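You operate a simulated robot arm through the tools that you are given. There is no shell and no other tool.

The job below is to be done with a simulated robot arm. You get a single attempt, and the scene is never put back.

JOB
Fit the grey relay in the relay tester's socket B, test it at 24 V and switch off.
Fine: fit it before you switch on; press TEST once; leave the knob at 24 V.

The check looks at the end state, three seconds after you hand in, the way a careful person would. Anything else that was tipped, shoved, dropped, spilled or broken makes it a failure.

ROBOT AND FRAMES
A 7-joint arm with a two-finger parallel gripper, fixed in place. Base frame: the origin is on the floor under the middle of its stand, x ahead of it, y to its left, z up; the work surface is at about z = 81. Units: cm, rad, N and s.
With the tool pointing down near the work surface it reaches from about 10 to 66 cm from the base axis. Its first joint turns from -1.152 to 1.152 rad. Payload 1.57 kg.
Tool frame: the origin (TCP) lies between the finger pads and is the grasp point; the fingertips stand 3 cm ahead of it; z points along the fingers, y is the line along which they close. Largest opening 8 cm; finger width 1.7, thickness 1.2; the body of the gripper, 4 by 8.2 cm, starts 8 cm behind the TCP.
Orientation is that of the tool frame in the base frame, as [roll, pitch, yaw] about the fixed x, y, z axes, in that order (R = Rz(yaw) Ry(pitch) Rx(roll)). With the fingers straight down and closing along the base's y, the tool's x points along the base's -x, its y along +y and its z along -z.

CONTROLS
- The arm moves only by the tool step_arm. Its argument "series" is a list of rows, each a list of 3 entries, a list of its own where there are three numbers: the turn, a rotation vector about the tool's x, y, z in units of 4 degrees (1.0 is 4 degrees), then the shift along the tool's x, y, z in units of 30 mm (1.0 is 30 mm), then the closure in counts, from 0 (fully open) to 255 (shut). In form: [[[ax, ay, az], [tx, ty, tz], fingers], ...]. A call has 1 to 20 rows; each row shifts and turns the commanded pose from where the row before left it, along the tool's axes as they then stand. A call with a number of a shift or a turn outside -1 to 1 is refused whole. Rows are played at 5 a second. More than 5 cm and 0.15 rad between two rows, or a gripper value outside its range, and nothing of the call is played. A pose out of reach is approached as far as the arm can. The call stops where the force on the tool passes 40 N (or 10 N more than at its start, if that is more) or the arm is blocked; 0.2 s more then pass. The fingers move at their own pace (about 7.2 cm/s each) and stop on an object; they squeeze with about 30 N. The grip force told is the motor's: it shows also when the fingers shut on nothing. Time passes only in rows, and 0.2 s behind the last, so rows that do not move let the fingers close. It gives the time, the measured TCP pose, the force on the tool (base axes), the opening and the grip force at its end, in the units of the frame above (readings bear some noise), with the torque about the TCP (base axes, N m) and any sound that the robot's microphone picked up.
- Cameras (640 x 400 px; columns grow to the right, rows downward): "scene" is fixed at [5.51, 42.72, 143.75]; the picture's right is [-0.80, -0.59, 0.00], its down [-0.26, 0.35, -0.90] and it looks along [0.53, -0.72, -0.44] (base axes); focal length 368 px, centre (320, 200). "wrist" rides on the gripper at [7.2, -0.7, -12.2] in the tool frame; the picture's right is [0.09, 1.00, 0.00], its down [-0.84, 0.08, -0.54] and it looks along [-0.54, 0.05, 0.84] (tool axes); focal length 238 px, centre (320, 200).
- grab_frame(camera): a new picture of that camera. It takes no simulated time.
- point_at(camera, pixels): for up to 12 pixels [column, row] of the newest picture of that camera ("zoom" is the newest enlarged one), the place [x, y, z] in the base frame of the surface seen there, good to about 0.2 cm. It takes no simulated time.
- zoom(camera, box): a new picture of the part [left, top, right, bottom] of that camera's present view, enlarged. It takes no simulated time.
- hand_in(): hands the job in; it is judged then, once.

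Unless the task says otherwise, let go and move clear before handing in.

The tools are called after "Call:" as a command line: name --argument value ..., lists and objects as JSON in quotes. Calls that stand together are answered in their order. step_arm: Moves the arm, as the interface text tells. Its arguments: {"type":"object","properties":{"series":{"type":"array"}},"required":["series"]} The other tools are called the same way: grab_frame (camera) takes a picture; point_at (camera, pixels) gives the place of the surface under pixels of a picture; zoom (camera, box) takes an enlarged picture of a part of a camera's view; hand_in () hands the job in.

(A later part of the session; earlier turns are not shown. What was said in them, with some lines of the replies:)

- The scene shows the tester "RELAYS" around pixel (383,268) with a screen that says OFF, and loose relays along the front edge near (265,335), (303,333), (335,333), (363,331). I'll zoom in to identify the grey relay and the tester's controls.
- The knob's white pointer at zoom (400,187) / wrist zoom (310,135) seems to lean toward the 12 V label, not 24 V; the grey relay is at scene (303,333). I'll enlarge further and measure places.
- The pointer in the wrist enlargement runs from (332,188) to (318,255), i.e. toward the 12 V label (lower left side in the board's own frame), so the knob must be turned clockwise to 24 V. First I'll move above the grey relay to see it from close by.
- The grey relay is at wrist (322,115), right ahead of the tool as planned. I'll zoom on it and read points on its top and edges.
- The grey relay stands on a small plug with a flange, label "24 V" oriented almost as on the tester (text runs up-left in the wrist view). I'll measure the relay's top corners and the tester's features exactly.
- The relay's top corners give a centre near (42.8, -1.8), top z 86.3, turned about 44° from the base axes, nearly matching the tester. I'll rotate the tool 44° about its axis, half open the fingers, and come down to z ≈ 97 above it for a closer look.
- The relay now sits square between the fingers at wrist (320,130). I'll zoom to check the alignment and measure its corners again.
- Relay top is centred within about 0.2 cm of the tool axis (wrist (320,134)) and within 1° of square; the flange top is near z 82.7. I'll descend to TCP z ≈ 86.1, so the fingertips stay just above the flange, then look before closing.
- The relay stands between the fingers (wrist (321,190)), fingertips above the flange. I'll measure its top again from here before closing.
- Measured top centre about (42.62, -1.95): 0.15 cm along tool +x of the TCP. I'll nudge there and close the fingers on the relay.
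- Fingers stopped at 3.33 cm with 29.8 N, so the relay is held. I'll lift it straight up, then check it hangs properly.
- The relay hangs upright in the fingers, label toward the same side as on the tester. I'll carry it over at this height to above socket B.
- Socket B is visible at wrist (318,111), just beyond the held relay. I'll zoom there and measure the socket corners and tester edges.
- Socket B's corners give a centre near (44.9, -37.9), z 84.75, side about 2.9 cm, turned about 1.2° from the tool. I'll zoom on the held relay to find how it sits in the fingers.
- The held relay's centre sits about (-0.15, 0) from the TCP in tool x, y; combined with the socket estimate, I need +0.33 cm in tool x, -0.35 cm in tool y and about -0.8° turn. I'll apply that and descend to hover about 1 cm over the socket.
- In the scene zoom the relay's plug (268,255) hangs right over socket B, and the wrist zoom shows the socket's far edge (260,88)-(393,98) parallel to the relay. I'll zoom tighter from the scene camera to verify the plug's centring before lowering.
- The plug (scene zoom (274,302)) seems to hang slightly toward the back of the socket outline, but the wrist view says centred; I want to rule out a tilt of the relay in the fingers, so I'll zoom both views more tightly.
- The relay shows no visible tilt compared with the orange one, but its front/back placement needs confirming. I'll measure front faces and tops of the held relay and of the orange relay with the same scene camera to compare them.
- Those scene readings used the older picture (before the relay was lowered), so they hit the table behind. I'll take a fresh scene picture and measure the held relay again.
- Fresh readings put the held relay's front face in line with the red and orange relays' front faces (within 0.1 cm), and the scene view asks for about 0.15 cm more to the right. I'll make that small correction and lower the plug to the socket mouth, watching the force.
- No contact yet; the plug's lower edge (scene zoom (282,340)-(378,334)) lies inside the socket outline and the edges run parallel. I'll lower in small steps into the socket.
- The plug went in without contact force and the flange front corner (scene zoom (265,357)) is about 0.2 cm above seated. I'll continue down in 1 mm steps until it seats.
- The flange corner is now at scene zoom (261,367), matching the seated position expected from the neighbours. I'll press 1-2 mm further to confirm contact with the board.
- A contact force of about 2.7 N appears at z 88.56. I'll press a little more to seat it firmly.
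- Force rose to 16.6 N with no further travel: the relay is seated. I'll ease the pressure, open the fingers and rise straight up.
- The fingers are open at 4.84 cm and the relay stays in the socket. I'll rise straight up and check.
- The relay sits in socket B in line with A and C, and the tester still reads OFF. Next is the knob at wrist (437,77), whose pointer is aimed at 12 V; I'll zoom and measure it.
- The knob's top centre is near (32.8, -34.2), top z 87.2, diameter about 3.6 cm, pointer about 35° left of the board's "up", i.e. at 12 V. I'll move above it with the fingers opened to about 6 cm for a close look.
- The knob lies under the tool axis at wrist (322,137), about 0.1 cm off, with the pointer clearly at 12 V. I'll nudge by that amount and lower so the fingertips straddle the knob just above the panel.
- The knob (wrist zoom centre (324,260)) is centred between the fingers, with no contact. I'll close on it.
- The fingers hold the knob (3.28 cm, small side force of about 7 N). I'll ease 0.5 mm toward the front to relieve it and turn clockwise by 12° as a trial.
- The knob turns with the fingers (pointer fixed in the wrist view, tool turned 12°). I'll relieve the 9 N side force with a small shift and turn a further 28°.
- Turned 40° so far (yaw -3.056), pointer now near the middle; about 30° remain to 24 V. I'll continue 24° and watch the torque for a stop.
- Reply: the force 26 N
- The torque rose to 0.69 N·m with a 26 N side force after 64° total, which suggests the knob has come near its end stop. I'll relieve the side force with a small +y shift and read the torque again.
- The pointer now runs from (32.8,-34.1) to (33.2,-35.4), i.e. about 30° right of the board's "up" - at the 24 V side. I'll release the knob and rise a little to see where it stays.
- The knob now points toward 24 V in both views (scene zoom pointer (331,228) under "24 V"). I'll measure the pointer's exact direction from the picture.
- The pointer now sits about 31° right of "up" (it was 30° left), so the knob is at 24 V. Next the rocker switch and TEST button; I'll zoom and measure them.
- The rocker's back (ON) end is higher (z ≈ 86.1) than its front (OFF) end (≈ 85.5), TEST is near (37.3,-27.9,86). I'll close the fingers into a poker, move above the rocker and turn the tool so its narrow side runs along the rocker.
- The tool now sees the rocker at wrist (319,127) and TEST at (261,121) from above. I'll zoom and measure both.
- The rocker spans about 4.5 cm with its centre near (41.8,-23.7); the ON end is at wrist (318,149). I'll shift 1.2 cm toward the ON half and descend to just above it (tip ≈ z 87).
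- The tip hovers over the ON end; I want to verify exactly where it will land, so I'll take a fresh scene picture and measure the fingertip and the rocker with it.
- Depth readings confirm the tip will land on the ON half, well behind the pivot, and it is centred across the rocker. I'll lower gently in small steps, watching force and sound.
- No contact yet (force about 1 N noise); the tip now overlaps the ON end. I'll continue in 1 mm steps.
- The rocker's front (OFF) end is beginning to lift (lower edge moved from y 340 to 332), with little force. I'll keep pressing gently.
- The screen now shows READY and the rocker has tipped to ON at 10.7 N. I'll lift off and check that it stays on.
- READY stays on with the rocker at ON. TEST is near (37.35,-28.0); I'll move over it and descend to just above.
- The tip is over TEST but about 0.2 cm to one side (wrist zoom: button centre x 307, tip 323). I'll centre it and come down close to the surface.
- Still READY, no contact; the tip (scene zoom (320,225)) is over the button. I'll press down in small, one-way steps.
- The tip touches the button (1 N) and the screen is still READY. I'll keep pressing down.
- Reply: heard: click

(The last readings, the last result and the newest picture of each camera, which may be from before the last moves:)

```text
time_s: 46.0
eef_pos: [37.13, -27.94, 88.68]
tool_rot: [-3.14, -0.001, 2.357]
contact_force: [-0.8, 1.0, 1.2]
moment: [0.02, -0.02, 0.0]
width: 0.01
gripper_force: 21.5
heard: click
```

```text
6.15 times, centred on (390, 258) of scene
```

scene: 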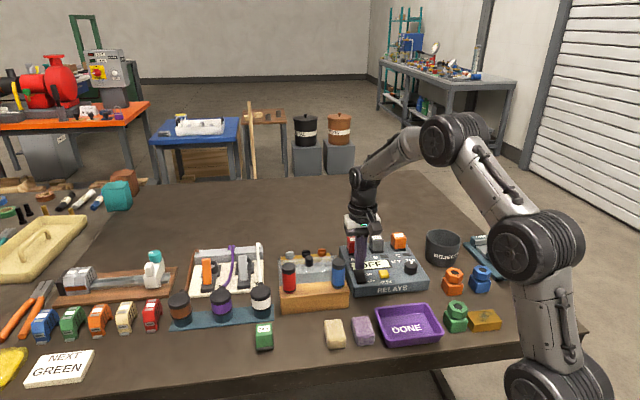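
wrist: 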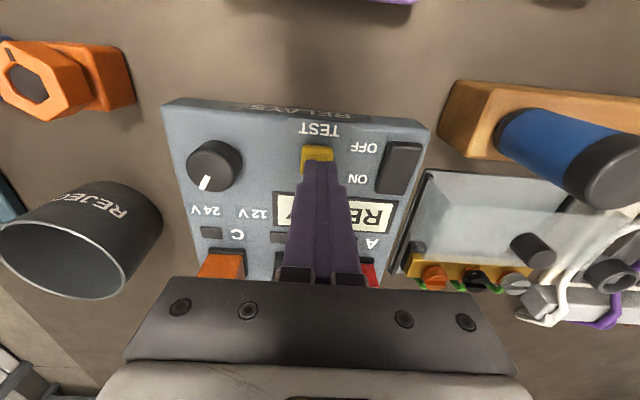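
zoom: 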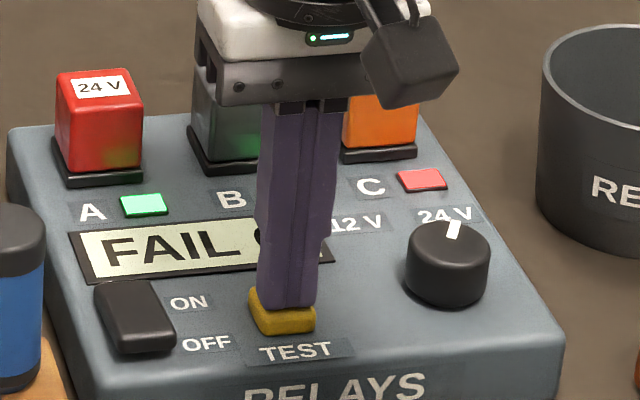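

A click was heard and the test ran: A's lamp is green, C's is red and the screen reads "FAIL …". I'll release the button straight up and read the whole screen.

Call:
step_arm --series '[[[0, 0, 0], [0, 0, -0.4], 255], [[0, 0, 0], [0, 0, -0.8], 255], [[0, 0, 0], [0, 0, -0.9], 255], [[0, 0, 0], [0, 0, -0.9], 255], [[0, 0, 0], [0, 0, 0], 255]]'

Call:
grab_frame --camera "wrist"

Call:
zoom --camera "scene" --box '[340, 225, 440, 290]'

```text
time_s: 47.2
eef_pos: [37.31, -28.04, 97.64]
tool_rot: [-3.141, 0.0, 2.357]
contact_force: [-0.2, -0.2, -0.2]
moment: [-0.02, 0.01, -0.01]
width: 0.0
gripper_force: 20.9
```

```text
taken
```

wrist: 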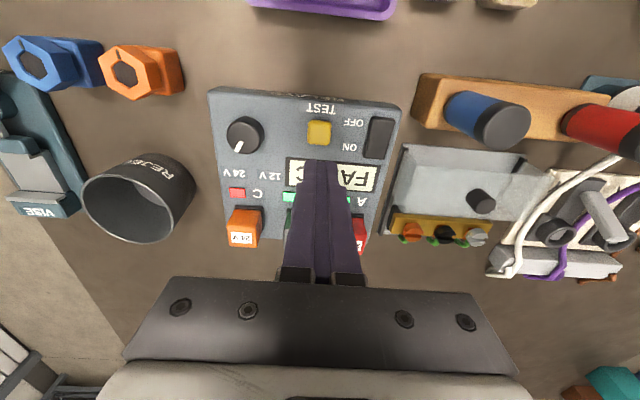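

```text
6.15 times, centred on (390, 258) of scene
```

zoom: 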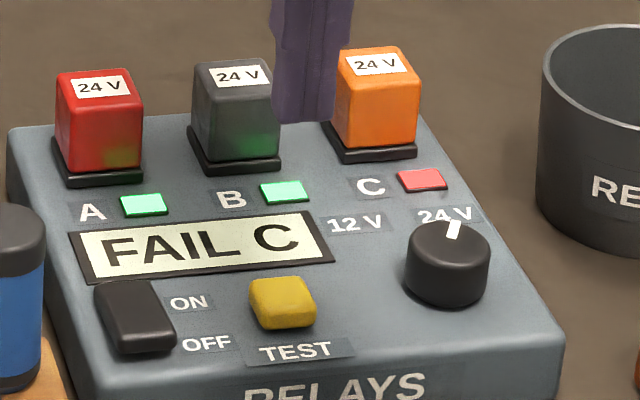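

The test result is in: A and B green (grey relay passes), C red. Now I'll move over the raised OFF (front) end of the rocker to switch off.

Call:
step_arm --series '[[[0, 0, 0], [0.195, 1.0, 0], 255], [[0, 0, 0], [0.195, 1.0, 0], 255], [[0, 0, 0], [0, 0.02, 0], 255], [[0, 0, 0], [0, 0, 0.9], 255], [[0, 0, 0], [0, 0, 0.9], 255], [[0, 0, 0], [0, 0, 0.6], 255], [[0, 0, 0], [0, 0, 0.15], 255], [[0, 0, 0], [0, 0, 0], 255]]'

Call:
grab_frame --camera "wrist"

Call:
zoom --camera "wrist" --box '[270, 95, 370, 175]'

Call:
zoom --camera "scene" --box '[340, 245, 400, 295]'

```text
time_s: 49.0
eef_pos: [40.58, -22.9, 89.97]
tool_rot: [3.142, -0.001, 2.356]
contact_force: [-0.4, 0.2, 0.7]
moment: [-0.01, -0.03, -0.02]
width: 0.0
gripper_force: 20.8
```

```text
taken
```

wrist: 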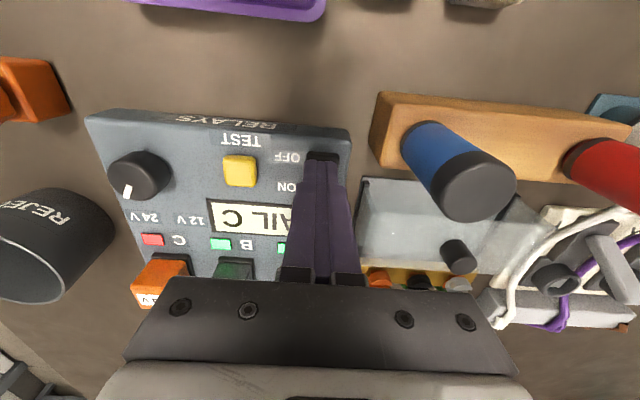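

```text
5.00 times, centred on (320, 135) of wrist
```

zoom: 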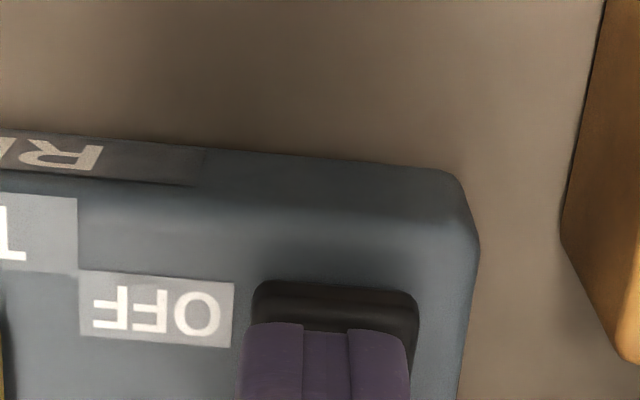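

```text
8.00 times, centred on (370, 270) of scene
```

zoom: 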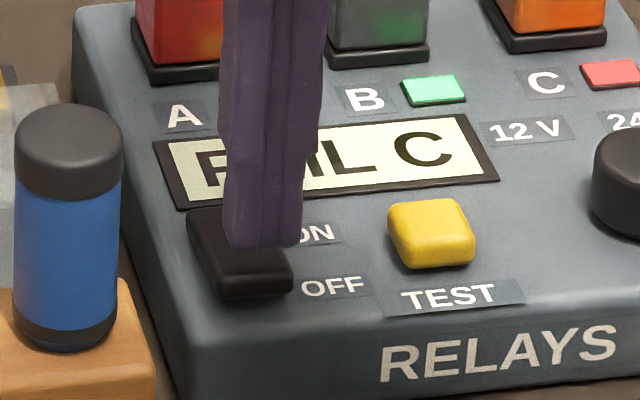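

The OFF end's front edge (wrist zoom y 285) is about 1 cm ahead of the tip centre, so the tip sits on the OFF half. I'll centre sideways slightly and lower gently.

Call:
step_arm --series '[[[0, 0, 0], [0, 0.03, 0.1], 255], [[0, 0, 0], [0, 0, 0.1], 255], [[0, 0, 0], [0, 0, 0.08], 255], [[0, 0, 0], [0, 0, 0.06], 255], [[0, 0, 0], [0, 0, 0], 255]]'

Call:
zoom --camera "scene" --box '[340, 245, 400, 295]'

```text
time_s: 50.2
eef_pos: [40.65, -22.76, 89.0]
tool_rot: [-3.141, 0.0, 2.358]
contact_force: [0.0, 0.4, -0.2]
moment: [0.02, 0.02, 0.02]
width: 0.01
gripper_force: 21.2
```

```text
8.00 times, centred on (370, 270) of scene
```

zoom: 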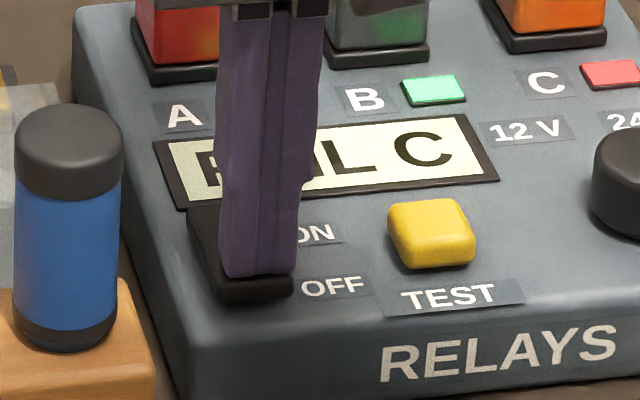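

No contact yet (z 89.0, force about zero), tip over the OFF end at scene zoom (255,275). I'll continue in 1 mm steps.

Call:
step_arm --series '[[[0, 0, 0], [0, 0, 0.04], 255], [[0, 0, 0], [0, 0, 0.04], 255], [[0, 0, 0], [0, 0, 0.03], 255], [[0, 0, 0], [0, 0, 0], 255]]'

Call:
zoom --camera "scene" --box '[340, 245, 400, 295]'

```text
time_s: 51.2
eef_pos: [40.79, -22.72, 88.68]
tool_rot: [-3.141, -0.001, 2.356]
contact_force: [-4.6, 2.2, 8.4]
moment: [0.02, 0.12, -0.01]
width: 0.0
gripper_force: 21.5
```

```text
8.00 times, centred on (370, 270) of scene
```

zoom: 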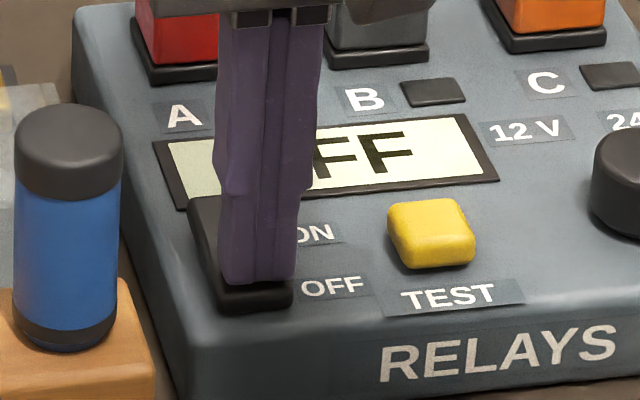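

The screen reads OFF and the lamps went out, with 8.4 N at the end of travel. I'll lift off straight up and check that it stays off.

Call:
step_arm --series '[[[0, 0, 0], [0, 0, -0.3], 255], [[0, 0, 0], [0, 0, -0.8], 255], [[0, 0, 0], [0, 0, -1], 255], [[0, 0, 0], [0, 0, -1], 255], [[0, 0, 0], [0, 0, -1], 255], [[0, 0, 0], [0, 0, -1], 255], [[0, 0, 0], [0, 0, 0], 255]]'

Call:
grab_frame --camera "wrist"

Call:
grab_frame --camera "scene"

Call:
zoom --camera "scene" --box '[340, 225, 440, 290]'

```text
time_s: 52.8
eef_pos: [40.6, -22.86, 104.15]
tool_rot: [-3.141, -0.002, 2.357]
contact_force: [0.1, 0.5, -0.8]
moment: [-0.01, -0.01, 0.04]
width: 0.02
gripper_force: 21.1
```

```text
taken
```

wrist: 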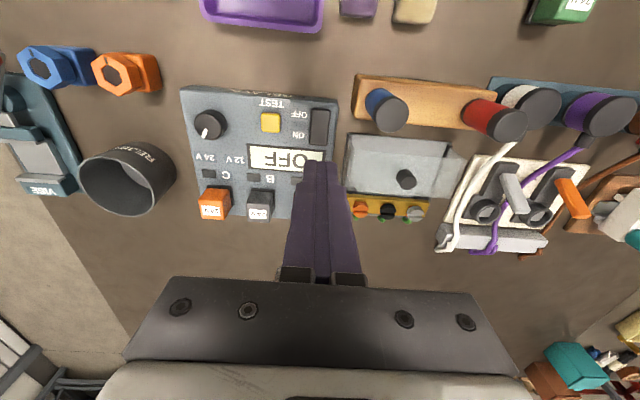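

```text
taken
```

scene: 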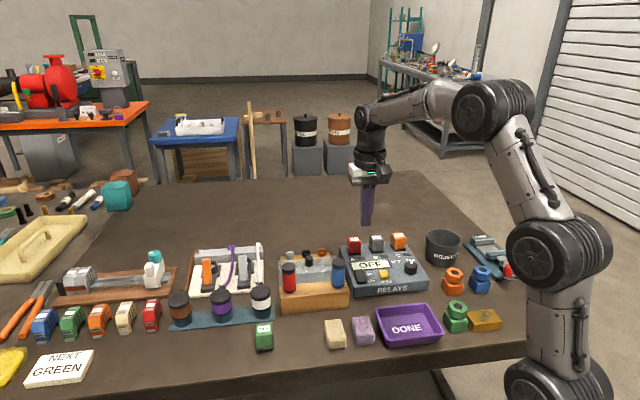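

```text
6.15 times, centred on (390, 258) of scene
```

zoom: 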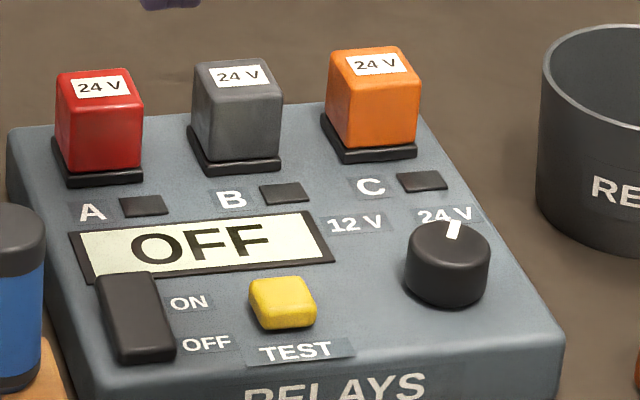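

The tester reads OFF, the rocker is back at OFF, the knob pointer (zoom (453,229)) is at 24 V, and the grey relay sits seated in B. Nothing else on the bench has moved. The gripper is empty and well clear at z 104, so I'll hand in.

Call:
hand_in

```text
The job is handed in.
```

The grey relay is fitted in socket B, was tested at 24 V and passed, and the tester is switched off.

- **Order:** I fitted the relay first. The knob was at 12 V, so I turned it to 24 V and then switched on. I pressed TEST once.
- **Test result:** the lamps for A and B (the grey relay) lit green. The screen showed "FAIL C" with a red lamp, so the orange relay already in socket C failed. I left it in place.
- **Final state:** the screen reads OFF, the knob is still at 24 V and the grey relay is still in B. The last pictures show nothing else tipped or moved, and the empty gripper is well clear of the bench.
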